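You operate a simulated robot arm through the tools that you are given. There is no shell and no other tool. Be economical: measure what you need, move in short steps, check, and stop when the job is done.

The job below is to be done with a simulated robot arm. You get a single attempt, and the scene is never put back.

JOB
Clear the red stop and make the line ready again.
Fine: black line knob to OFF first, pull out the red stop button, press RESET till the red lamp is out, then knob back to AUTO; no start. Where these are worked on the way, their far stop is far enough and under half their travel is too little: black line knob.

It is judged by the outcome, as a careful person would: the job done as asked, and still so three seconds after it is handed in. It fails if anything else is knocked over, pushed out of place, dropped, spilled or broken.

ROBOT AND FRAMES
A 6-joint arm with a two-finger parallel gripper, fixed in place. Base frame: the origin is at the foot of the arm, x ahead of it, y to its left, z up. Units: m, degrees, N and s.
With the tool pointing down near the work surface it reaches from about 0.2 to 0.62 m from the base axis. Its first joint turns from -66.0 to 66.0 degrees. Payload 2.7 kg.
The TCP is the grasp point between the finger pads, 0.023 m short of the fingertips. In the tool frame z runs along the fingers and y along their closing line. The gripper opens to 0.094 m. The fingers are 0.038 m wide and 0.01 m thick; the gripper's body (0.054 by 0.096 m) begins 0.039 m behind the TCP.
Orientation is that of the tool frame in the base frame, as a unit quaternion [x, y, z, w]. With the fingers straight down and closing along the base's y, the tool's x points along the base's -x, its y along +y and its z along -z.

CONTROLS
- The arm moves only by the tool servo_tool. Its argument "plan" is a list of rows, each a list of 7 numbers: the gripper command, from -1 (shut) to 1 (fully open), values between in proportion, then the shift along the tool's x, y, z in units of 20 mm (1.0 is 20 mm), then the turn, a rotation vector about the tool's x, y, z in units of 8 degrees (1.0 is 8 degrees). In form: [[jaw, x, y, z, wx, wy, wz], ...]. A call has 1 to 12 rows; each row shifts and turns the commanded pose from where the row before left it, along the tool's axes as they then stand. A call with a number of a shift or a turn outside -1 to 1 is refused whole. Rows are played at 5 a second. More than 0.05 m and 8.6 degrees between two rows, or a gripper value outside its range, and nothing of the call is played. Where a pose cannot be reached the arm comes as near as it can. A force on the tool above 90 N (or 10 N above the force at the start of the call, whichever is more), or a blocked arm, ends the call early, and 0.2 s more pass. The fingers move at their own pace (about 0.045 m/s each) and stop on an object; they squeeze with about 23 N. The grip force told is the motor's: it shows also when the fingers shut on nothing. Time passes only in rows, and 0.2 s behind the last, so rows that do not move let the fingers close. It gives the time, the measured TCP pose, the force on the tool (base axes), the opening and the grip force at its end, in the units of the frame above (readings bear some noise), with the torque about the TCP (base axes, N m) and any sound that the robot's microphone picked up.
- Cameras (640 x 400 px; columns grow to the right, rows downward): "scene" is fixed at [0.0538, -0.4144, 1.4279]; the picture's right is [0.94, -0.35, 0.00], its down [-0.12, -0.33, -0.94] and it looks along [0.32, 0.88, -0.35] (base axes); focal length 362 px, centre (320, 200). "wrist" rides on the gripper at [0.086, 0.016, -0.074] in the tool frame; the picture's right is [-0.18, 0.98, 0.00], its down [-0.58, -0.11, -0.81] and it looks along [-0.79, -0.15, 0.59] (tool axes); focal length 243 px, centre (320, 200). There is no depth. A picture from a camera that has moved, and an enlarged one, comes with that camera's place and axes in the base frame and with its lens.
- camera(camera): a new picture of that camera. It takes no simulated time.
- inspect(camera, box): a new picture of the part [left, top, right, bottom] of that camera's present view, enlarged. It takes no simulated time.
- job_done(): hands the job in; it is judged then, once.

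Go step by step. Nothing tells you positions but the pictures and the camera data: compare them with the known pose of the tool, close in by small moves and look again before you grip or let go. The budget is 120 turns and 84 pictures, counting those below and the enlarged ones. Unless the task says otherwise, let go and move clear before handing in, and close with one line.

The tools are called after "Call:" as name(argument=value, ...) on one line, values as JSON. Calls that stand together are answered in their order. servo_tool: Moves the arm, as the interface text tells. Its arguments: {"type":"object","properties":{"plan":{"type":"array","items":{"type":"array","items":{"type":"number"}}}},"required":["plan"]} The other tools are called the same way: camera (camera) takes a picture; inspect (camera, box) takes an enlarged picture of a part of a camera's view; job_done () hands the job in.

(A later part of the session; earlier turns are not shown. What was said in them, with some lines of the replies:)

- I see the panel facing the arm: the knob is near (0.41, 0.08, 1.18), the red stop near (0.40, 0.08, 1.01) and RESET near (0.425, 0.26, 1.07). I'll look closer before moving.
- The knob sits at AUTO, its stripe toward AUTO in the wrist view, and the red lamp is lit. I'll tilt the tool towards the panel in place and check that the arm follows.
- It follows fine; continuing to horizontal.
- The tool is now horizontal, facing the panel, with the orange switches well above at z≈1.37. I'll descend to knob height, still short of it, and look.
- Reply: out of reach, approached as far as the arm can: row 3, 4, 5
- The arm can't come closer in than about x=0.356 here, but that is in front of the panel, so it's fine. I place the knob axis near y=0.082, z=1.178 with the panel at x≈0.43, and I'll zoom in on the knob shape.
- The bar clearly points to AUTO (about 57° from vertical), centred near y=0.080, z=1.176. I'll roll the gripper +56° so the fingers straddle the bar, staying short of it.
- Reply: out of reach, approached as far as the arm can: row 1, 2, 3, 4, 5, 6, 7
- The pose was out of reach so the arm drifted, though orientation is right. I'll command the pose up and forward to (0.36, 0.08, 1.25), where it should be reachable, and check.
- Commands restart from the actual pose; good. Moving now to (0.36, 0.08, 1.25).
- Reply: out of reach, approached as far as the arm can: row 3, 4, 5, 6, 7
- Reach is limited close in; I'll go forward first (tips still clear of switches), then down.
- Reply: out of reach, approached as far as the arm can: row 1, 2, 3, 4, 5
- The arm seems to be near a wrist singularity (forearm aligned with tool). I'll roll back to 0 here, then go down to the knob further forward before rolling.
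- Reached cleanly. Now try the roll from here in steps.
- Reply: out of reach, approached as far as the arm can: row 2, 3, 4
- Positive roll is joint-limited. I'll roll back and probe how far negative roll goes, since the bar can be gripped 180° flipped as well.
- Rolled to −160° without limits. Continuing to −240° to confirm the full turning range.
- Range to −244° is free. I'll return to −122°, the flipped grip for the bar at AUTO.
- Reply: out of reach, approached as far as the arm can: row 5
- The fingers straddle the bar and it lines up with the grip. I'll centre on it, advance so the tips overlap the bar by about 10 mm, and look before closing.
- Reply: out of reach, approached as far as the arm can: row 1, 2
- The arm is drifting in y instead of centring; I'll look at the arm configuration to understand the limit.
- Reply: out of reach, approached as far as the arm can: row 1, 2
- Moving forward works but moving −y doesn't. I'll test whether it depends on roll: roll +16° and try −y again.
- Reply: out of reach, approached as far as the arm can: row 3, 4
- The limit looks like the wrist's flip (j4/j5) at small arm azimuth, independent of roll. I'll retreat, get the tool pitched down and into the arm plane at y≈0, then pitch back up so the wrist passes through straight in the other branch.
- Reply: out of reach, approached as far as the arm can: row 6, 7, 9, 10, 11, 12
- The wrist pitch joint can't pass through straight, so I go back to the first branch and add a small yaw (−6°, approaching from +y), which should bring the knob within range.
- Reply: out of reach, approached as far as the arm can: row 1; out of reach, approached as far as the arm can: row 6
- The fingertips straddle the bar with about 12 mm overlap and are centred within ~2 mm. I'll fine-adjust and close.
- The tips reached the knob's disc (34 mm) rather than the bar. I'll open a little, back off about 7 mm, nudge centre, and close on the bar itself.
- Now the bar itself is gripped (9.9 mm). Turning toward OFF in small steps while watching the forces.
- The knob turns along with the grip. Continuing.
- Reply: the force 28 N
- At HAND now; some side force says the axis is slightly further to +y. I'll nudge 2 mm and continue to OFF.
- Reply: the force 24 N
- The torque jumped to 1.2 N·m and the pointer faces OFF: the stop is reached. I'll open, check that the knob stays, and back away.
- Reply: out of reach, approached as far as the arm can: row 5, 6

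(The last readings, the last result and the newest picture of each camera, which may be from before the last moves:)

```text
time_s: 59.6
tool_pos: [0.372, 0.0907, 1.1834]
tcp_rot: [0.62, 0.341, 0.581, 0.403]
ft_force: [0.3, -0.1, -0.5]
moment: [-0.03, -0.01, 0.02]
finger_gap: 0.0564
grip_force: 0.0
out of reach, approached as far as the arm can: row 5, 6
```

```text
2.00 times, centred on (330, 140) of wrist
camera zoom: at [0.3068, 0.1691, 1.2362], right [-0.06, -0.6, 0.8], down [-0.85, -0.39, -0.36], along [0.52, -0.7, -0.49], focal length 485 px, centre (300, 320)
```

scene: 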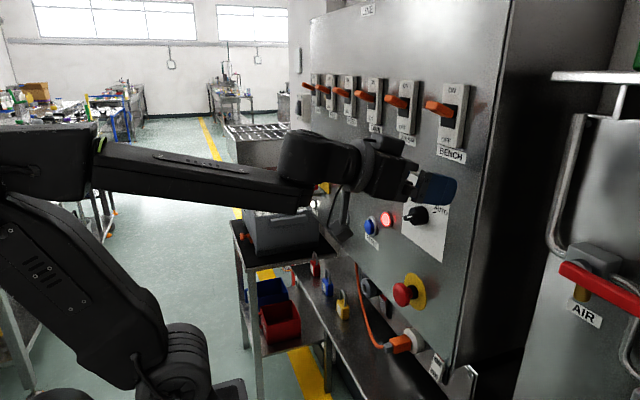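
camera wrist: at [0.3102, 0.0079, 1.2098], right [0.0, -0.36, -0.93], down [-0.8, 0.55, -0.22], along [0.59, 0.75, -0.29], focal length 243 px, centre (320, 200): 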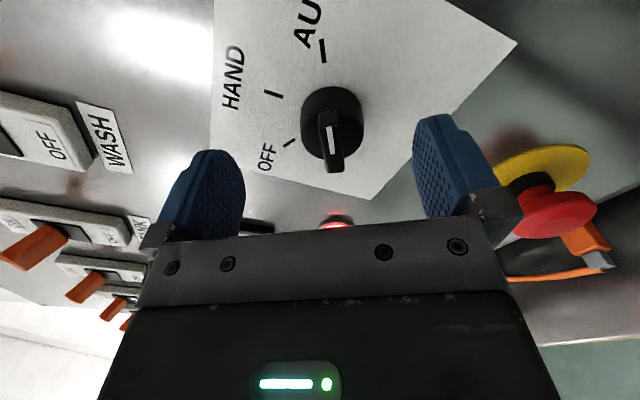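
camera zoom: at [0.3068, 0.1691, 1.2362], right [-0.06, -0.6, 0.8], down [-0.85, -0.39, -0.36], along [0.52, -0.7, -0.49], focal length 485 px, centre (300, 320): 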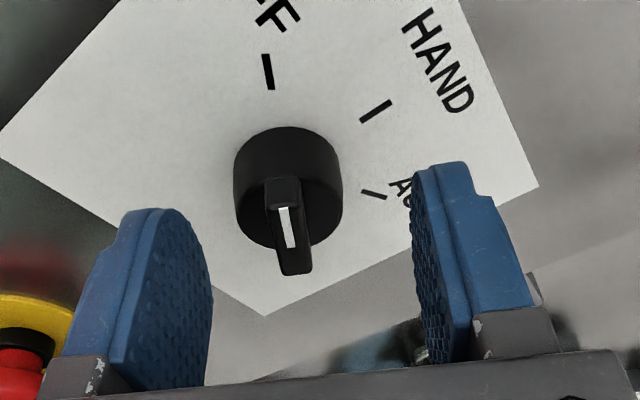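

The knob stays at OFF. Now up and away, then roll back to 0.

Call:
servo_tool(plan=[[0.2, 0.8, 0.7, -0.1, 0, 0, 0], [0.2, 0.8, 0.7, -0.4, 0, 0, 0], [0.2, 0.6, 0.7, -0.4, 0, 0, 0], [0.2, 0.6, 0.7, -0.4, 0, 0, 0], [0.2, 0.6, 0.7, 0, 0, 0, 0], [0.2, 0, 0, 0, 0, 0, 1], [0.2, 0, 0, 0, 0, 0, 1], [0.2, 0, 0, 0, 0, 0, 1], [0.2, 0, 0, 0, 0, 0, 1], [0.2, 0, 0, 0, 0, 0, 1], [0.2, 0, 0, 0, 0, 0, 1], [0.2, 0, 0, 0, 0, 0, 1]])

Call:
servo_tool(plan=[[0.2, 0, 0, 0, 0, 0, 1], [0.2, 0, 0, 0, 0, 0, 1], [0.2, 0, 0, 0, 0, 0, 1], [0.2, 0, 0, 0, 0, 0, 1], [0.2, 0, 0, 0, 0, 0, 1], [0.2, 0, 0, 0, 0, 0, 1], [0.2, 0, 0, 0, 0, 0, 1], [0.2, 0, 0, 0, 0, 0, 1], [0.2, 0, 0, 0, 0, 0, 1], [0.2, 0, 0, 0, 0, 0, 1], [0.2, 0, 0, 0, 0, 0, 1], [0.2, 0, 0, 0, 0, 0, 1]])

Call:
servo_tool(plan=[[0.2, 0, 0, 0, 0, 0, 1], [0.2, 0, 0, 0, 0, 0, 1], [0.2, 0, 0, 0, 0, 0, 1], [0.2, 0, 0, 0, 0, 0, 1], [0.2, 0, 0, 0, 0, 0, 1], [0.2, 0, 0, 0, 0, 0, 1], [0.2, 0, 0, 0, 0, 0, 1], [0.2, 0, 0, 0, 0, 0, 1], [0.2, 0, 0, 0, 0, 0, 1]])

```text
time_s: 62.2
tool_pos: [0.3511, 0.1219, 1.2785]
tcp_rot: [0.707, 0.009, 0.702, 0.083]
ft_force: [-0.3, 0.4, -0.5]
moment: [0.0, 0.0, 0.01]
finger_gap: 0.0565
grip_force: 0.0
```

```text
time_s: 64.8
tool_pos: [0.349, 0.1231, 1.2776]
tcp_rot: [0.48, -0.519, 0.531, -0.467]
ft_force: [0.0, 0.3, 0.2]
moment: [-0.02, -0.04, 0.02]
finger_gap: 0.0566
grip_force: 0.0
```

```text
time_s: 66.8
tool_pos: [0.3493, 0.1221, 1.2782]
tcp_rot: [-0.083, 0.702, -0.156, 0.69]
ft_force: [-0.4, -0.6, -0.4]
moment: [-0.03, 0.0, -0.01]
finger_gap: 0.0566
grip_force: 0.0
```

Next: finish roll, pitch the tool down 40° and move down in front of the red stop.

Call:
servo_tool(plan=[[0.6, 0, 0, 0, 0, 0, 1], [0.6, 0, 0, 0, 0, 0, 1], [0.6, 0, 0, 0, 0, 0, 0.44], [0.6, 0, 0, 0, 0, 1, 0], [0.6, 0, 0, 0, 0, 1, 0], [0.6, 0, 0, 0, 0, 1, 0], [0.6, 0, 0, 0, 0, 1, 0], [0.6, 0, 0, 0, 0, 1, 0]])

Call:
servo_tool(plan=[[0.6, 0.8, -0.165, 0.62, 0, 0, 0], [0.6, 0.8, -0.165, 0.62, 0, 0, 0], [0.6, 0.8, -0.165, 0.62, 0, 0, 0], [0.6, 0.8, -0.165, 0.62, 0, 0, 0], [0.6, 0.8, -0.165, 0.62, 0, 0, 0], [0.6, 0.8, -0.165, 0.62, 0, 0, 0], [0.6, 0.8, -0.165, 0.62, 0, 0, 0]])

Call:
camera(camera="wrist")

Call:
camera(camera="scene")

```text
time_s: 68.6
tool_pos: [0.3495, 0.123, 1.2773]
tcp_rot: [0.046, 0.905, -0.022, 0.422]
ft_force: [-0.2, -0.4, -0.7]
moment: [-0.01, 0.0, 0.04]
finger_gap: 0.075
grip_force: 0.0
```

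```text
time_s: 70.2
tool_pos: [0.3414, 0.1003, 1.1374]
tcp_rot: [0.048, 0.905, -0.022, 0.423]
ft_force: [0.2, 0.3, 0.0]
moment: [0.02, 0.03, -0.01]
finger_gap: 0.0751
grip_force: 0.1
```

```text
50 pictures are left
camera wrist: at [0.2316, 0.1291, 1.1173], right [0.22, 0.97, 0.14], down [-0.26, -0.08, 0.96], along [0.94, -0.25, 0.23], focal length 243 px, centre (320, 200)
```

wrist: 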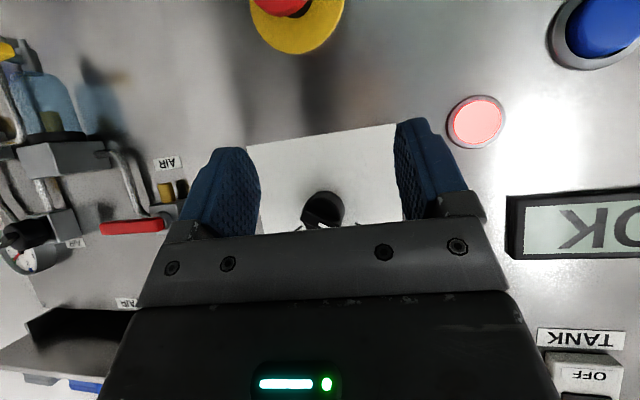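

```text
49 pictures are left
```

scene: 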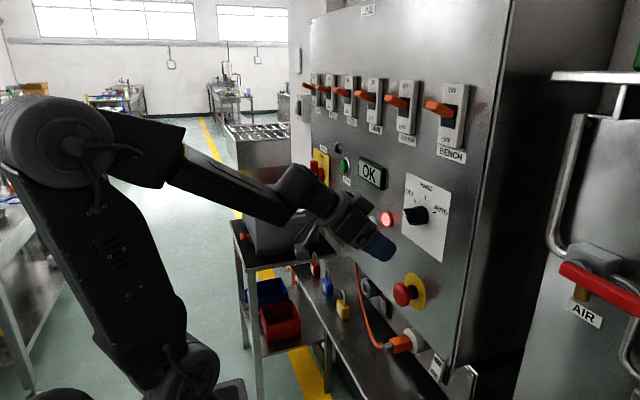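

Good. Continue down to just in front of the stop and look.

Call:
servo_tool(plan=[[0.6, 0.8, -0.165, 0.62, 0, 0, 0], [0.6, 0.8, -0.165, 0.62, 0, 0, 0], [0.6, 0.8, -0.165, 0.62, 0, 0, 0], [0.6, 0, 0, 0, 0, 0, 0]])

Call:
camera(camera="wrist")

Call:
inspect(camera="scene", box=[350, 220, 450, 320])

```text
time_s: 71.2
tool_pos: [0.3496, 0.0964, 1.0837]
tcp_rot: [0.048, 0.905, -0.023, 0.422]
ft_force: [0.4, -0.2, -0.4]
moment: [0.0, 0.05, -0.01]
finger_gap: 0.0752
grip_force: 0.0
out of reach, approached as far as the arm can: row 3
```

```text
48 pictures are left
camera wrist: at [0.2396, 0.1249, 1.0649], right [0.22, 0.97, 0.14], down [-0.25, -0.08, 0.96], along [0.94, -0.25, 0.23], focal length 243 px, centre (320, 200)
```

wrist: 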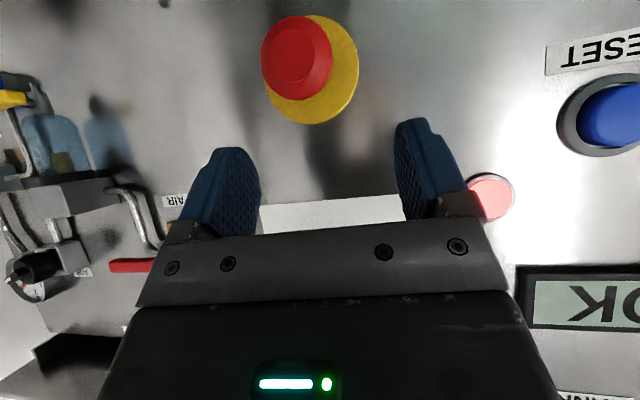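

```text
4.00 times, centred on (400, 270) of scene
camera zoom: at [0.0538, -0.4144, 1.4279], right [0.94, -0.35, 0.0], down [-0.12, -0.33, -0.94], along [0.32, 0.88, -0.35], focal length 1449 px, centre (0, -80)
```

zoom: 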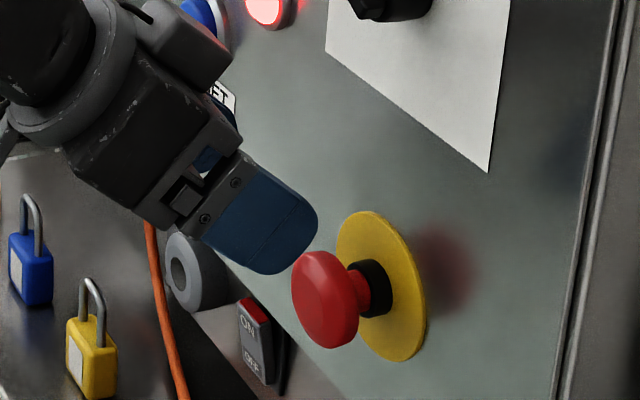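

Stop head's front is near (0.398, 0.082, 1.012), about 42 mm across. I'll advance along the fingers so they straddle it.

Call:
servo_tool(plan=[[0.6, 0.3, -0.1, 0.8, 0, 0, 0], [0.6, 0.3, -0.1, 0.8, 0, 0, 0], [0.6, 0.3, -0.1, 0.8, 0, 0, 0], [0.6, 0.19, -0.13, 0.5, 0, 0, 0], [0.6, 0, 0, 0, 0, 0, 0]])

Call:
inspect(camera="scene", box=[350, 220, 450, 320])

Call:
camera(camera="wrist")

```text
time_s: 72.4
tool_pos: [0.3802, 0.0854, 1.0289]
tcp_rot: [0.047, 0.905, -0.022, 0.422]
ft_force: [0.7, -0.3, -0.3]
moment: [0.02, -0.02, 0.0]
finger_gap: 0.0748
grip_force: 0.1
```

```text
4.00 times, centred on (400, 270) of scene
camera zoom: at [0.0538, -0.4144, 1.4279], right [0.94, -0.35, 0.0], down [-0.12, -0.33, -0.94], along [0.32, 0.88, -0.35], focal length 1449 px, centre (0, -80)
```

zoom: 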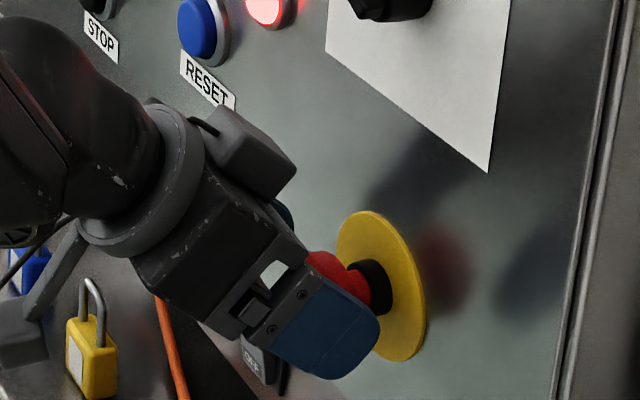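

```text
45 pictures are left
camera wrist: at [0.2688, 0.1131, 1.0103], right [0.22, 0.97, 0.14], down [-0.25, -0.08, 0.96], along [0.94, -0.25, 0.23], focal length 243 px, centre (320, 200)
```

wrist: 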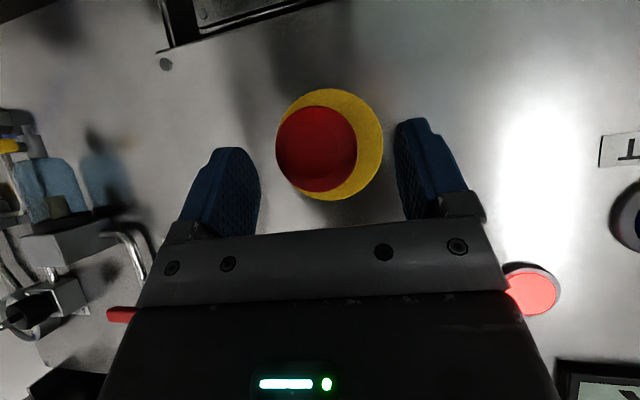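

Call:
servo_tool(plan=[[0.6, 0, -0.05, 0.45, 0, 0, 0], [0.6, 0, 0, 0.45, 0, 0, 0], [0.6, 0, 0, 0, 0, 0, 0]])

Call:
inspect(camera="scene", box=[350, 220, 450, 320])

Call:
inspect(camera="wrist", box=[180, 70, 480, 270])

```text
time_s: 73.2
tool_pos: [0.3924, 0.081, 1.018]
tcp_rot: [0.047, 0.905, -0.022, 0.422]
ft_force: [-0.4, 0.6, -0.4]
moment: [0.02, -0.01, 0.0]
finger_gap: 0.0753
grip_force: 0.0
```

```text
4.00 times, centred on (400, 270) of scene
camera zoom: at [0.0538, -0.4144, 1.4279], right [0.94, -0.35, 0.0], down [-0.12, -0.33, -0.94], along [0.32, 0.88, -0.35], focal length 1449 px, centre (0, -80)
```

zoom: 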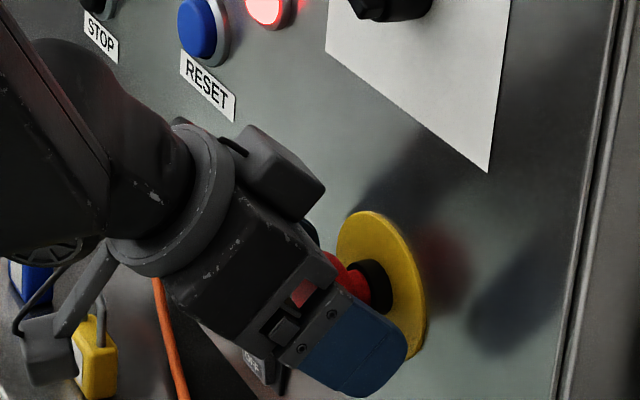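

```text
2.00 times, centred on (330, 170) of wrist
camera zoom: at [0.2828, 0.1104, 0.9989], right [0.22, 0.97, 0.14], down [-0.26, -0.08, 0.96], along [0.94, -0.25, 0.23], focal length 485 px, centre (300, 260)
```

zoom: 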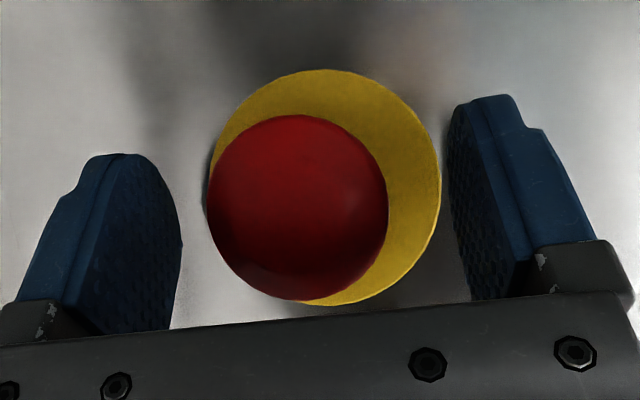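

The head is between the pads. Closing.

Call:
servo_tool(plan=[[-0.2, 0, 0, 0, 0, 0, 0], [-1, 0, 0, 0, 0, 0, 0], [-1, 0, 0, 0, 0, 0, 0], [-1, 0, 0, 0, 0, 0, 0], [-1, 0, 0, 0, 0, 0, 0]])

Call:
inspect(camera="wrist", box=[180, 70, 480, 270])

```text
time_s: 74.4
tool_pos: [0.3925, 0.0798, 1.0187]
tcp_rot: [0.048, 0.905, -0.023, 0.422]
ft_force: [-1.0, -19.5, -0.5]
moment: [-0.07, -0.08, 0.23]
finger_gap: 0.0454
grip_force: 45.4
```

```text
2.00 times, centred on (330, 170) of wrist
camera zoom: at [0.2827, 0.1096, 0.9988], right [0.22, 0.96, 0.14], down [-0.26, -0.08, 0.96], along [0.94, -0.25, 0.23], focal length 485 px, centre (300, 260)
```

zoom: 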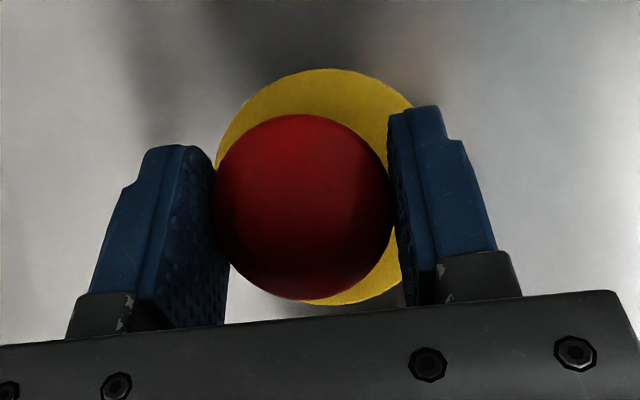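

Gripped at 45 mm. I'll relieve the side force and pull straight out (−x) in small steps.

Call:
servo_tool(plan=[[-1, 0, -0.1, 0, 0, 0, 0], [-1, 0.16, -0.027, -0.19, 0, 0, 0], [-1, 0.16, -0.027, -0.19, 0, 0, 0], [-1, 0.16, -0.027, -0.19, 0, 0, 0]])

Call:
inspect(camera="scene", box=[350, 200, 450, 320])

Call:
inspect(camera="wrist", box=[180, 70, 480, 270])

```text
time_s: 75.4
tool_pos: [0.3788, 0.0809, 1.0176]
tcp_rot: [0.047, 0.904, -0.023, 0.423]
ft_force: [30.1, -7.0, -15.9]
moment: [0.01, 0.06, 0.48]
finger_gap: 0.0455
grip_force: 44.8
```

```text
3.33 times, centred on (400, 260) of scene
camera zoom: at [0.0549, -0.4145, 1.4278], right [0.94, -0.35, 0.0], down [-0.12, -0.33, -0.94], along [0.32, 0.88, -0.35], focal length 1208 px, centre (53, 0)
```

zoom: 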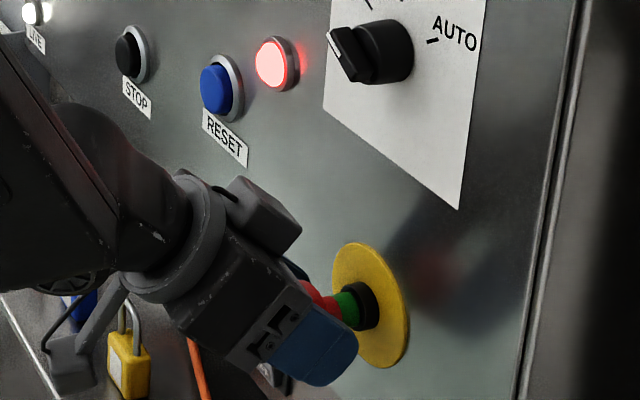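

```text
2.00 times, centred on (330, 170) of wrist
camera zoom: at [0.2697, 0.1094, 0.9987], right [0.22, 0.97, 0.14], down [-0.26, -0.08, 0.96], along [0.94, -0.25, 0.23], focal length 485 px, centre (300, 260)
```

zoom: 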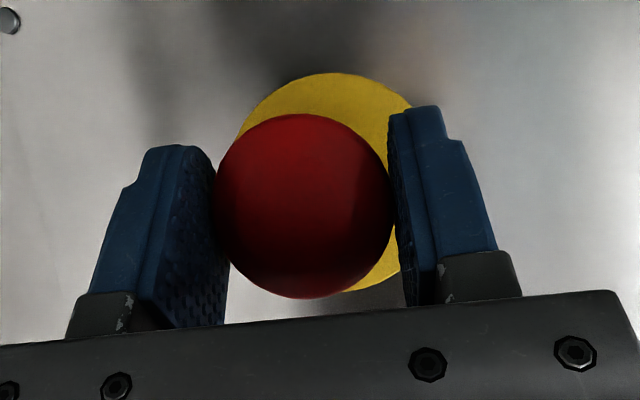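

A green band appeared and the force rose to 30 N: it's pulled out. I'll open in place and check it stays.

Call:
servo_tool(plan=[[0.6, 0, 0, 0, 0, 0, 0], [0.6, 0, 0, 0, 0, 0, 0], [0.6, 0, 0, 0, 0, 0, 0], [0.6, 0, 0, -0.5, 0, 0, 0], [0.6, 0, 0, -0.8, 0, 0, 0], [0.6, 0, 0, -0.8, 0, 0, 0], [0.6, 0, 0, -0.8, 0, 0, 0]])

Call:
inspect(camera="scene", box=[350, 200, 450, 320])

Call:
camera(camera="wrist")

```text
time_s: 77.0
tool_pos: [0.3618, 0.0923, 1.0612]
tcp_rot: [0.046, 0.905, -0.023, 0.422]
ft_force: [0.1, 0.3, -0.4]
moment: [0.02, -0.02, 0.0]
finger_gap: 0.0749
grip_force: 0.1
out of reach, approached as far as the arm can: row 5, 6, 7
```

```text
3.33 times, centred on (400, 260) of scene
camera zoom: at [0.0538, -0.4144, 1.4279], right [0.94, -0.35, 0.0], down [-0.12, -0.33, -0.94], along [0.32, 0.88, -0.35], focal length 1208 px, centre (53, 0)
```

zoom: 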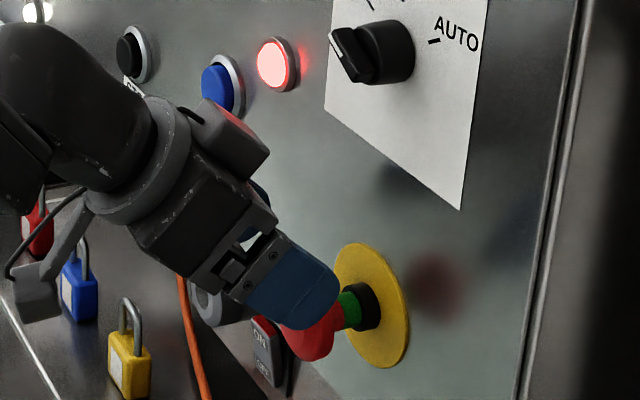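

```text
38 pictures are left
camera wrist: at [0.2523, 0.1211, 1.0429], right [0.22, 0.97, 0.14], down [-0.25, -0.08, 0.96], along [0.94, -0.25, 0.23], focal length 243 px, centre (320, 200)
```

wrist: 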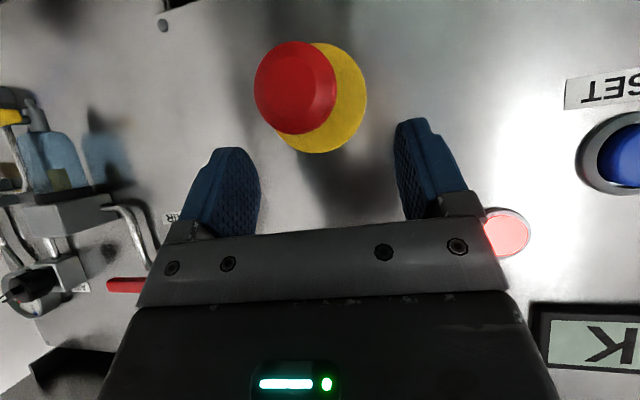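

The stop stays out with its green collar showing. Next RESET, near (0.42, 0.255, 1.073): shift sideways with the gripper shut, pitch up to horizontal, and look.

Call:
servo_tool(plan=[[-1, -0.3, 0.98, -0.2, 0, 0, 0], [-1, -0.3, 0.98, -0.2, 0, 0, 0], [-1, 0, 0.98, 0, 0, 0, 0], [-1, 0, 0.98, 0, 0, 0, 0], [-1, 0, 0.98, 0, 0, 0, 0], [-1, 0, 0.98, 0, 0, 0, 0], [-1, 0, 0.98, 0, 0, 0, 0], [-1, 0, 0.98, 0, 0, 0, 0], [-1, 0, 0, 0, 0, -1, 0], [-1, 0, 0, 0, 0, -1, 0], [-1, 0, 0, 0, 0, -1, 0], [-1, 0, 0, 0, 0, -1, 0]])

Call:
camera(camera="wrist")

Call:
camera(camera="scene")

```text
time_s: 79.6
tool_pos: [0.3798, 0.2481, 1.0751]
tcp_rot: [0.039, 0.752, -0.034, 0.657]
ft_force: [0.3, 0.5, -0.3]
moment: [-0.02, -0.02, 0.04]
finger_gap: 0.0001
grip_force: 22.7
```

```text
37 pictures are left
camera wrist: at [0.2967, 0.2738, 0.9993], right [0.13, 0.97, 0.18], down [-0.73, -0.03, 0.69], along [0.68, -0.22, 0.7], focal length 243 px, centre (320, 200)
```

wrist: 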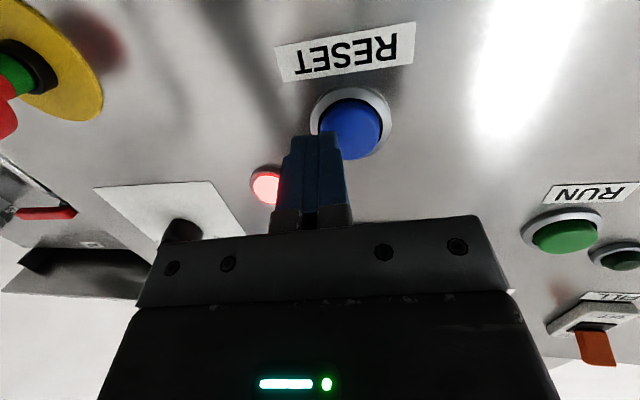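

```text
36 pictures are left
```

scene: 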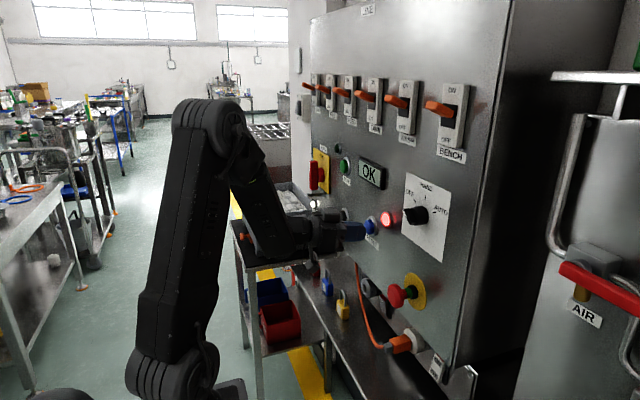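

RESET cap front is near (0.420, 0.2615, 1.071). I'll shift sideways to be in line, then check.

Call:
servo_tool(plan=[[-1, 0, 0.8, 0, 0, 0, 0], [-1, 0, 0, 0.3, 0, 0, 0], [-1, 0, 0, 0, 0, 0, 0]])

Call:
inspect(camera="wrist", box=[220, 50, 480, 230])

Call:
inspect(camera="scene", box=[330, 180, 430, 260])

```text
time_s: 80.4
tool_pos: [0.3881, 0.2631, 1.0738]
tcp_rot: [0.039, 0.753, -0.035, 0.656]
ft_force: [0.0, -0.2, -0.6]
moment: [-0.01, 0.03, 0.02]
finger_gap: 0.0002
grip_force: 22.7
```

```text
2.22 times, centred on (350, 140) of wrist
camera zoom: at [0.3045, 0.2886, 0.998], right [0.13, 0.98, 0.18], down [-0.73, -0.03, 0.69], along [0.68, -0.22, 0.7], focal length 539 px, centre (253, 333)
```

zoom: 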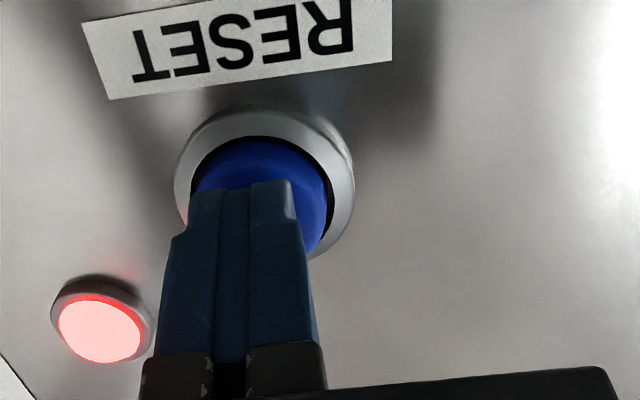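

```text
5.00 times, centred on (380, 220) of scene
camera zoom: at [0.0538, -0.4144, 1.4279], right [0.94, -0.35, 0.0], down [-0.12, -0.33, -0.94], along [0.32, 0.88, -0.35], focal length 1812 px, centre (20, 100)
```

zoom: 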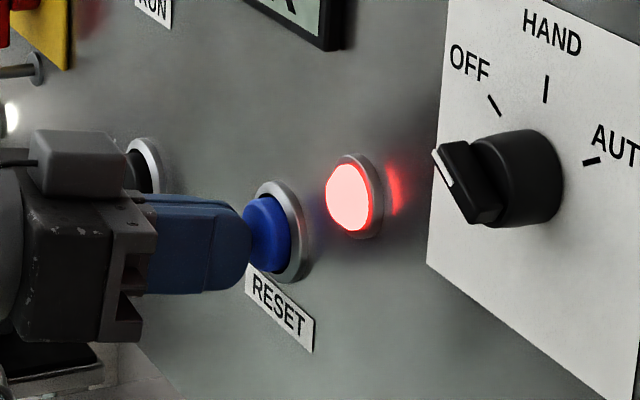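

Aligned. Pushing forward in small steps.

Call:
servo_tool(plan=[[-1, 0, 0.15, 0.25, 0, 0, 0], [-1, 0, 0, 0.15, 0, 0, 0], [-1, 0, 0, 0.15, 0, 0, 0], [-1, 0, 0, 0.1, 0, 0, 0], [-1, 0, 0, 0.1, 0, 0, 0]])

Call:
inspect(camera="scene", box=[330, 180, 430, 260])

```text
time_s: 81.6
tool_pos: [0.4019, 0.265, 1.0726]
tcp_rot: [0.037, 0.753, -0.033, 0.657]
ft_force: [-39.4, -0.9, 10.9]
moment: [-0.02, -0.89, 0.04]
finger_gap: 0.0001
grip_force: 22.9
heard: click
```

```text
5.00 times, centred on (380, 220) of scene
camera zoom: at [0.0524, -0.4145, 1.4279], right [0.94, -0.35, 0.0], down [-0.12, -0.33, -0.94], along [0.32, 0.88, -0.35], focal length 1812 px, centre (20, 100)
```

zoom: 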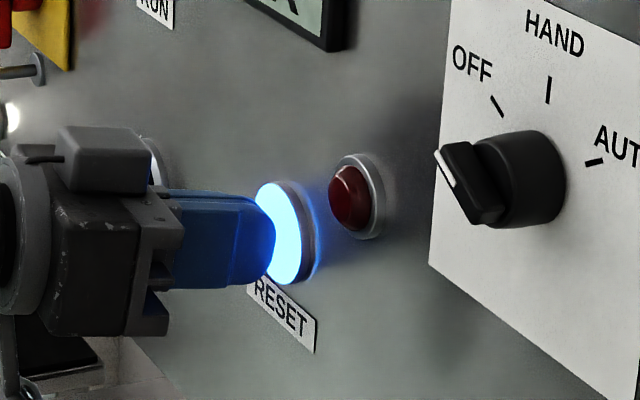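

A click was heard and the red lamp is out. I'll back off and check it stays out.

Call:
servo_tool(plan=[[-1, 0, 0, -0.7, 0, 0, 0], [-1, 0, 0, -0.8, 0, 0, 0], [-1, 0, 0, -0.5, 0, 0, 0], [-1, 0, 0, 0, 0, 0, 0], [-1, 0, 0, 0, 0, 0, 0]])

Call:
inspect(camera="scene", box=[310, 160, 450, 330])

```text
time_s: 82.8
tool_pos: [0.3624, 0.2684, 1.0788]
tcp_rot: [0.039, 0.754, -0.035, 0.655]
ft_force: [0.1, -0.7, -0.9]
moment: [0.02, 0.01, 0.0]
finger_gap: 0.0002
grip_force: 23.3
```

```text
2.35 times, centred on (380, 245) of scene
camera zoom: at [0.0538, -0.4144, 1.4279], right [0.94, -0.35, 0.0], down [-0.12, -0.33, -0.94], along [0.32, 0.88, -0.35], focal length 852 px, centre (179, 94)
```

zoom: 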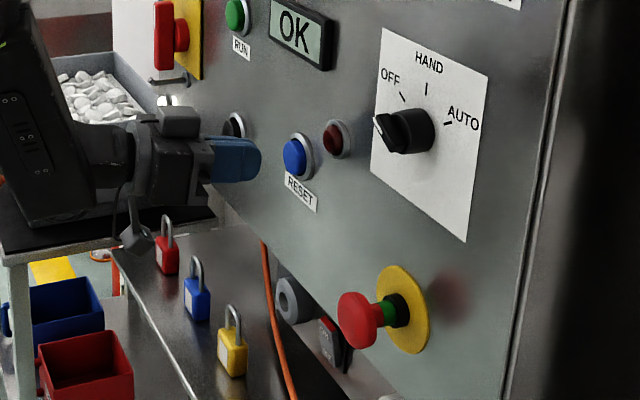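

Lamp stays out, stop stays out, knob at OFF. Now back to the free spot above the knob, roll to −238° for the knob grip.

Call:
servo_tool(plan=[[0.2, -0.99, -0.73, -0.12, 0, 0, 0], [0.2, -0.99, -0.73, -0.12, 0, 0, 0], [0.2, -0.99, -0.73, -0.12, 0, 0, 0], [0.2, -0.99, -0.73, -0.12, 0, 0, 0], [0.2, -0.99, -0.73, -0.12, 0, 0, 0], [0.2, -0.99, -0.73, -0.12, 0, 0, 0], [0.2, -0.99, -0.73, -0.12, 0, 0, 0], [0.2, -0.99, -0.73, -0.12, 0, 0, 0], [0.2, -0.99, -0.73, -0.12, 0, 0, 0], [0.2, -0.99, -0.73, -0.12, 0, 0, 0], [0.2, 0, 0, 0, 0, -1, 0], [0.2, 0, 0, 0, 0, 0, 0]])

Call:
servo_tool(plan=[[0.2, 0, 0, 0, 0, 0, -1], [0.2, 0, 0, 0, 0, 0, -1], [0.2, 0, 0, 0, 0, 0, -1], [0.2, 0, 0, 0, 0, 0, -1], [0.2, 0, 0, 0, 0, 0, -1], [0.2, 0, 0, 0, 0, 0, -1], [0.2, 0, 0, 0, 0, 0, -1], [0.2, 0, 0, 0, 0, 0, -1], [0.2, 0, 0, 0, 0, 0, -1], [0.2, 0, 0, 0, 0, 0, -1], [0.2, 0, 0, 0, 0, 0, -1], [0.2, 0, 0, 0, 0, 0, -1]])

Call:
servo_tool(plan=[[0.2, 0, 0, 0, 0, 0, -1], [0.2, 0, 0, 0, 0, 0, -1], [0.2, 0, 0, 0, 0, 0, -1], [0.2, 0, 0, 0, 0, 0, -1], [0.2, 0, 0, 0, 0, 0, -1], [0.2, 0, 0, 0, 0, 0, -1], [0.2, 0, 0, 0, 0, 0, -1], [0.2, 0, 0, 0, 0, 0, -1], [0.2, 0, 0, 0, 0, 0, -1], [0.2, 0, 0, 0, 0, 0, -1], [0.2, 0, 0, 0, 0, 0, -1], [0.2, 0, 0, 0, 0, 0, -1]])

Call:
servo_tool(plan=[[0.2, 0, 0, 0, 0, 0, -1], [0.2, 0, 0, 0, 0, 0, -1], [0.2, 0, 0, 0, 0, 0, -1], [0.2, 0, 0, 0, 0, 0, -1], [0.2, 0, 0, 0, 0, 0, -1], [0.2, 0, 0, 0, 0, 0, -0.6]])

```text
time_s: 85.4
tool_pos: [0.3505, 0.1233, 1.2789]
tcp_rot: [0.037, 0.706, -0.037, 0.706]
ft_force: [-0.7, 0.6, 0.2]
moment: [-0.02, 0.01, -0.02]
finger_gap: 0.0565
grip_force: 0.1
```

```text
time_s: 88.0
tool_pos: [0.3509, 0.1232, 1.2778]
tcp_rot: [0.502, -0.499, 0.55, -0.445]
ft_force: [0.5, -0.2, -0.2]
moment: [-0.01, 0.05, 0.0]
finger_gap: 0.0564
grip_force: 0.0
```

```text
time_s: 90.6
tool_pos: [0.3515, 0.1228, 1.2787]
tcp_rot: [0.706, 0.038, 0.699, 0.112]
ft_force: [-0.8, 0.4, 0.3]
moment: [-0.01, -0.01, -0.01]
finger_gap: 0.0566
grip_force: 0.1
```

```text
time_s: 92.0
tool_pos: [0.3521, 0.1234, 1.278]
tcp_rot: [0.638, 0.305, 0.603, 0.369]
ft_force: [0.0, 0.6, 0.6]
moment: [0.01, -0.02, -0.03]
finger_gap: 0.0566
grip_force: 0.0
```

Call:
servo_tool(plan=[[0.6, 0, 0, 0, 0, 0, -0.65], [0.6, -0.674, -0.692, 0.22, 0, 0, 0], [0.6, -0.674, -0.692, 0.22, 0, 0, 0], [0.6, -0.674, -0.692, 0.2, 0, 0, 0], [0.6, -0.674, -0.692, 0.2, 0, 0, 0], [0.6, -0.674, -0.692, 0.15, 0, 0, 0], [0.6, 0, 0, 0, 0, 0, 0]])

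Call:
inspect(camera="wrist", box=[180, 40, 480, 240])

```text
time_s: 93.6
tool_pos: [0.3704, 0.0954, 1.1864]
tcp_rot: [0.624, 0.333, 0.587, 0.395]
ft_force: [-0.3, -0.6, 0.6]
moment: [0.01, -0.02, 0.02]
finger_gap: 0.0753
grip_force: 0.1
out of reach, approached as far as the arm can: row 6
```

```text
2.00 times, centred on (330, 140) of wrist
camera zoom: at [0.3041, 0.1725, 1.2401], right [-0.07, -0.62, 0.78], down [-0.85, -0.38, -0.37], along [0.52, -0.69, -0.5], focal length 485 px, centre (300, 320)
```

zoom: 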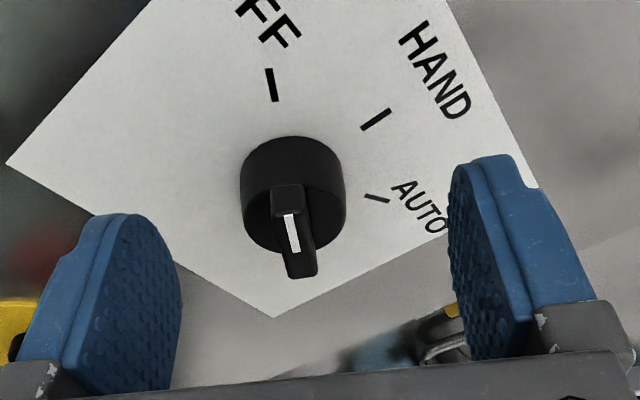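

Call:
servo_tool(plan=[[0.6, 0, 0, 0.42, 0, 0, -0.15], [0.6, -0.35, -0.14, 0.1, 0, 0, 0], [0.6, -0.35, -0.14, 0.07, 0, 0, 0], [0.6, 0, 0, 0, 0, 0, 0]])

Call:
inspect(camera="wrist", box=[180, 40, 480, 240])

```text
time_s: 94.6
tool_pos: [0.382, 0.0834, 1.1753]
tcp_rot: [0.62, 0.338, 0.583, 0.401]
ft_force: [-0.3, -0.7, 0.2]
moment: [0.02, -0.05, 0.03]
finger_gap: 0.0751
grip_force: 0.0
```

```text
2.00 times, centred on (330, 140) of wrist
camera zoom: at [0.3146, 0.1618, 1.2275], right [-0.06, -0.6, 0.79], down [-0.85, -0.38, -0.36], along [0.52, -0.7, -0.49], focal length 485 px, centre (300, 320)
```

zoom: 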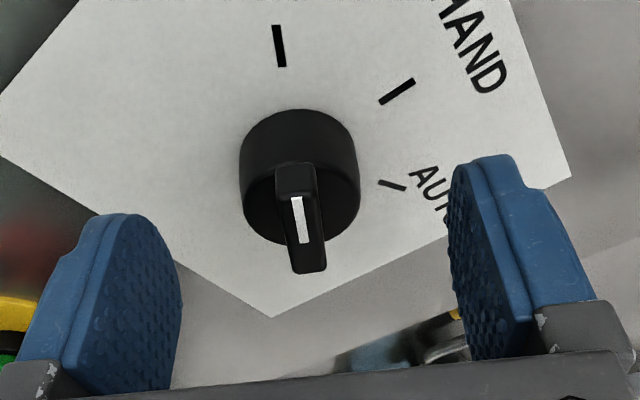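

Same position as before relative to the bar. Closing on it and checking.

Call:
servo_tool(plan=[[0, 0, 0, -0.05, 0, 0, 0], [-1, 0, 0, 0, 0, 0, 0], [-1, 0, 0, 0, 0, 0, 0], [-1, 0, 0, 0, 0, 0, 0], [-1, 0, 0, 0, 0, 0, 0], [-1, 0, 0, 0, 0, 0, 0]])

Call:
servo_tool(plan=[[-1, 0, 0, 0, 0, 0, 0.8], [-1, 0, 0, 0, 0, 0, 0.8], [-1, 0, 0, 0, 0, 0, 0.8], [-1, 0, 0, 0, 0, 0, 0.8]])

Call:
inspect(camera="wrist", box=[180, 40, 480, 240])

```text
time_s: 96.0
tool_pos: [0.3813, 0.0838, 1.1759]
tcp_rot: [0.62, 0.338, 0.583, 0.402]
ft_force: [-1.8, -0.8, 4.0]
moment: [0.73, 0.27, 0.05]
finger_gap: 0.01
grip_force: 44.8
```

```text
time_s: 97.0
tool_pos: [0.3803, 0.0825, 1.1762]
tcp_rot: [0.679, 0.19, 0.659, 0.264]
ft_force: [-7.1, -5.0, 15.4]
moment: [-0.05, 0.87, -0.54]
finger_gap: 0.0107
grip_force: 44.9
```

```text
2.00 times, centred on (330, 140) of wrist
camera zoom: at [0.3108, 0.1314, 1.2535], right [-0.1, -0.89, 0.45], down [-0.83, -0.18, -0.53], along [0.55, -0.42, -0.72], focal length 485 px, centre (300, 320)
```

zoom: 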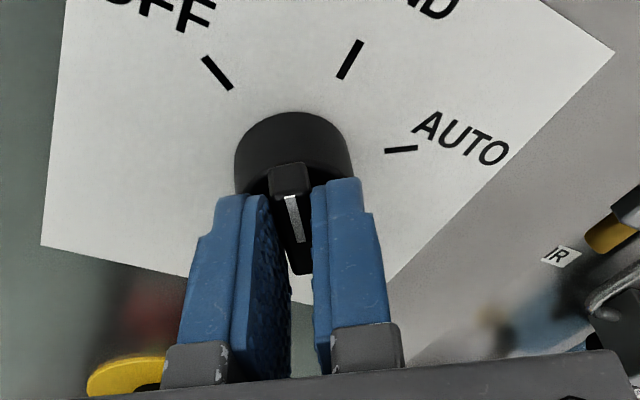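

The knob follows. Continuing toward AUTO.

Call:
servo_tool(plan=[[-1, 0, 0, 0, 0, 0, 0.9], [-1, 0, 0, 0, 0, 0, 0.9], [-1, 0, 0, 0, 0, 0, 0.9], [-1, 0, 0, 0, 0, 0, 0.9], [-1, 0, 0, 0, 0, 0, 0.9]])

Call:
servo_tool(plan=[[-1, 0, 0, 0, 0, 0, 0.9], [-1, 0, 0, 0, 0, 0, 0.9], [-1, 0, 0, 0, 0, 0, 0.9], [-1, 0, 0, 0, 0, 0, 0.9]])

Call:
inspect(camera="wrist", box=[180, 40, 480, 240])

```text
time_s: 98.2
tool_pos: [0.3813, 0.0823, 1.175]
tcp_rot: [0.705, -0.029, 0.707, 0.046]
ft_force: [-4.4, -20.6, 18.5]
moment: [0.0, 0.8, -0.07]
finger_gap: 0.0105
grip_force: 44.8
```

```text
time_s: 99.2
tool_pos: [0.3806, 0.0818, 1.1745]
tcp_rot: [0.678, -0.201, 0.695, -0.132]
ft_force: [-5.5, -18.6, 9.8]
moment: [-0.02, 0.6, 0.33]
finger_gap: 0.0104
grip_force: 45.7
```

```text
2.00 times, centred on (330, 140) of wrist
camera zoom: at [0.3012, 0.0374, 1.2429], right [-0.08, -0.79, -0.61], down [-0.77, 0.44, -0.47], along [0.64, 0.43, -0.64], focal length 485 px, centre (300, 320)
```

zoom: 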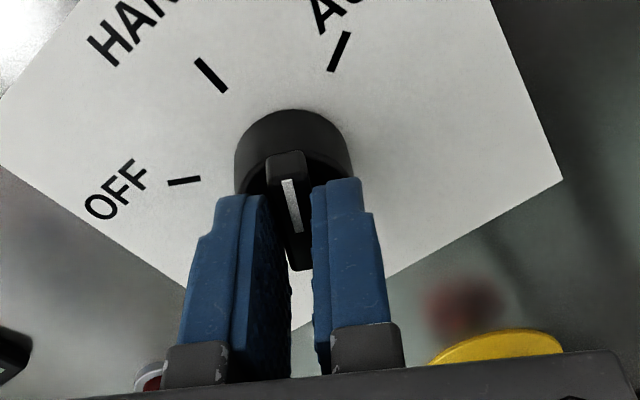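

Call:
servo_tool(plan=[[-1, 0, 0, 0, 0, 0, 0.9], [-1, 0, 0, 0, 0, 0, 0.9], [-1, 0, 0, 0, 0, 0, 0.9], [-1, 0, 0, 0, 0, 0, 0.9], [-1, 0, 0, 0, 0, 0, 0.4]])

Call:
inspect(camera="wrist", box=[180, 40, 480, 240])

```text
time_s: 100.4
tool_pos: [0.3801, 0.0834, 1.1746]
tcp_rot: [0.597, -0.379, 0.631, -0.318]
ft_force: [-8.8, -4.3, -3.5]
moment: [0.04, 0.19, 0.74]
finger_gap: 0.0103
grip_force: 44.4
```

```text
2.00 times, centred on (330, 140) of wrist
camera zoom: at [0.2984, 0.0099, 1.2039], right [-0.04, -0.34, -0.94], down [-0.75, 0.63, -0.2], along [0.66, 0.69, -0.28], focal length 485 px, centre (300, 320)
```

zoom: 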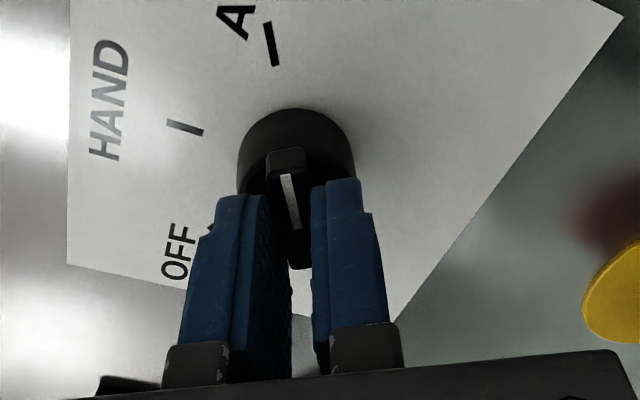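

Almost there; a few more degrees until the stop is felt.

Call:
servo_tool(plan=[[-1, 0, 0, 0, 0, 0, 0.3], [-1, 0, 0, 0, 0, 0, 0.3], [-1, 0, 0, 0, 0, 0, 0]])

```text
time_s: 101.2
tool_pos: [0.3798, 0.0834, 1.1739]
tcp_rot: [0.58, -0.405, 0.618, -0.343]
ft_force: [-12.9, -6.5, -5.1]
moment: [-0.89, 0.4, 1.0]
finger_gap: 0.0103
grip_force: 45.1
```

Torque −0.9 N·m: at the AUTO stop. Releasing, backing off and checking.

Call:
servo_tool(plan=[[-1, 0, 0, 0, 0, 0, -0.15], [0.3, 0, 0, 0, 0, 0, 0], [0.3, 0, 0, 0, 0, 0, 0], [0.3, 0, 0, 0, 0, 0, 0], [0.3, 0, 0, -0.5, 0, 0, 0], [0.3, 0, 0, -0.4, 0, 0, 0]])

Call:
inspect(camera="wrist", box=[180, 40, 480, 240])

```text
time_s: 102.6
tool_pos: [0.3749, 0.0869, 1.181]
tcp_rot: [0.584, -0.398, 0.622, -0.337]
ft_force: [-0.2, 0.8, 0.2]
moment: [0.01, 0.0, 0.0]
finger_gap: 0.0612
grip_force: 0.1
out of reach, approached as far as the arm can: row 5, 6
```

```text
2.00 times, centred on (330, 140) of wrist
camera zoom: at [0.293, 0.0124, 1.2056], right [-0.03, -0.28, -0.96], down [-0.74, 0.65, -0.17], along [0.67, 0.71, -0.23], focal length 485 px, centre (300, 320)
```

zoom: 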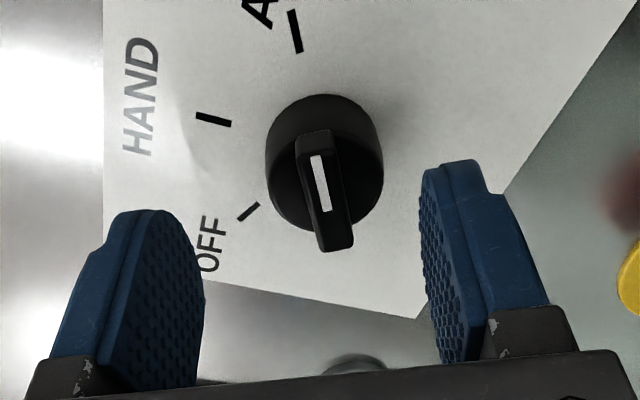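

Knob is at AUTO. I'll slide off along the bar direction while backing out, then up and clear.

Call:
servo_tool(plan=[[0.3, -0.8, -0.2, -0.2, 0, 0, 0], [0.3, -0.8, -0.4, -0.5, 0, 0, 0], [0.3, -0.3, -0.8, -0.3, 0, 0, 0], [0.3, 0, -1, -0.2, 0, 0, 0], [0.3, 0, -1, 0, 0, 0, 0], [0.3, 0, -1, 0, 0, 0, 0], [0.3, 0, 0, -0.5, 0, 0, 0], [0.3, 0, 0, 0, 0, 0, 0]])

Call:
camera(camera="scene")

Call:
inspect(camera="scene", box=[310, 160, 450, 330])

Call:
camera(camera="wrist")

```text
time_s: 104.4
tool_pos: [0.3492, 0.1648, 1.2413]
tcp_rot: [0.584, -0.399, 0.623, -0.336]
ft_force: [-0.5, 0.5, 0.0]
moment: [0.0, 0.01, -0.03]
finger_gap: 0.0608
grip_force: 0.1
```

```text
25 pictures are left
```

scene: 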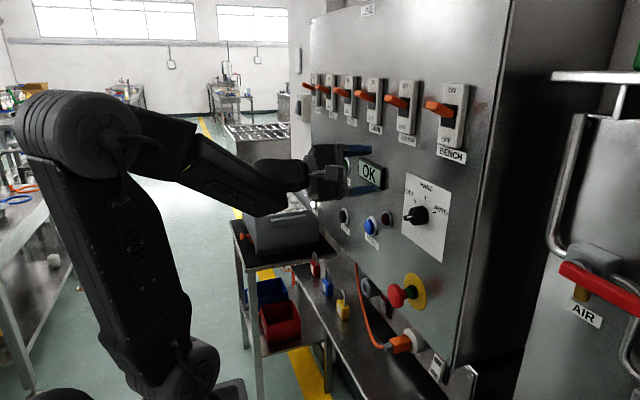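

```text
2.35 times, centred on (380, 245) of scene
camera zoom: at [0.0538, -0.4144, 1.4279], right [0.94, -0.35, 0.0], down [-0.12, -0.33, -0.94], along [0.32, 0.88, -0.35], focal length 852 px, centre (179, 94)
```

zoom: 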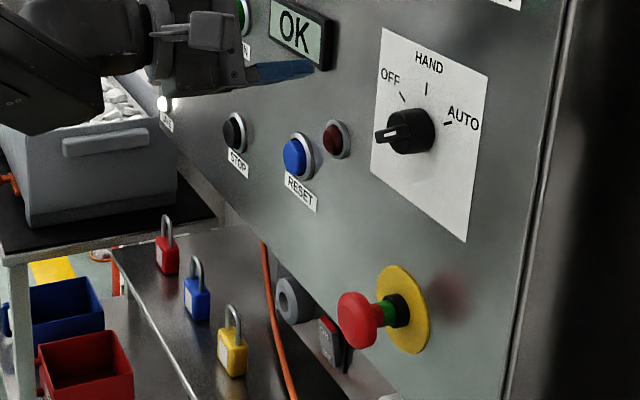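

```text
23 pictures are left
camera wrist: at [0.2658, 0.0906, 1.2663], right [-0.03, -0.28, -0.96], down [-0.74, 0.65, -0.17], along [0.67, 0.71, -0.23], focal length 243 px, centre (320, 200)
```

wrist: 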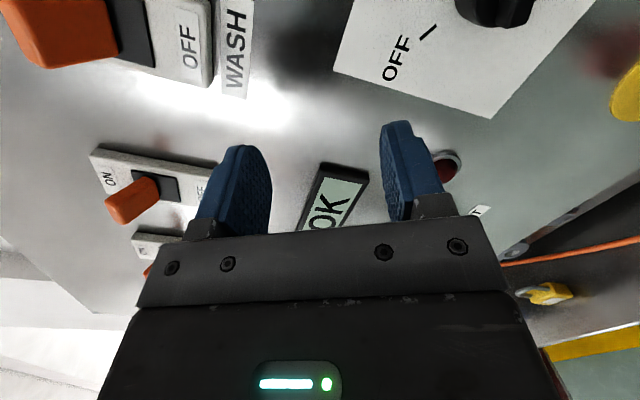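

The knob is at AUTO, the stop is out, the red lamp is off and RUN is untouched. The arm is clear of the panel, so I'm handing in.

Call:
job_done()

```text
The job is handed in.
```

The red stop is cleared and the line is ready again. I turned the knob to OFF, pulled the stop out, pressed RESET until the red lamp went out, then turned the knob back to AUTO. The line was not started.
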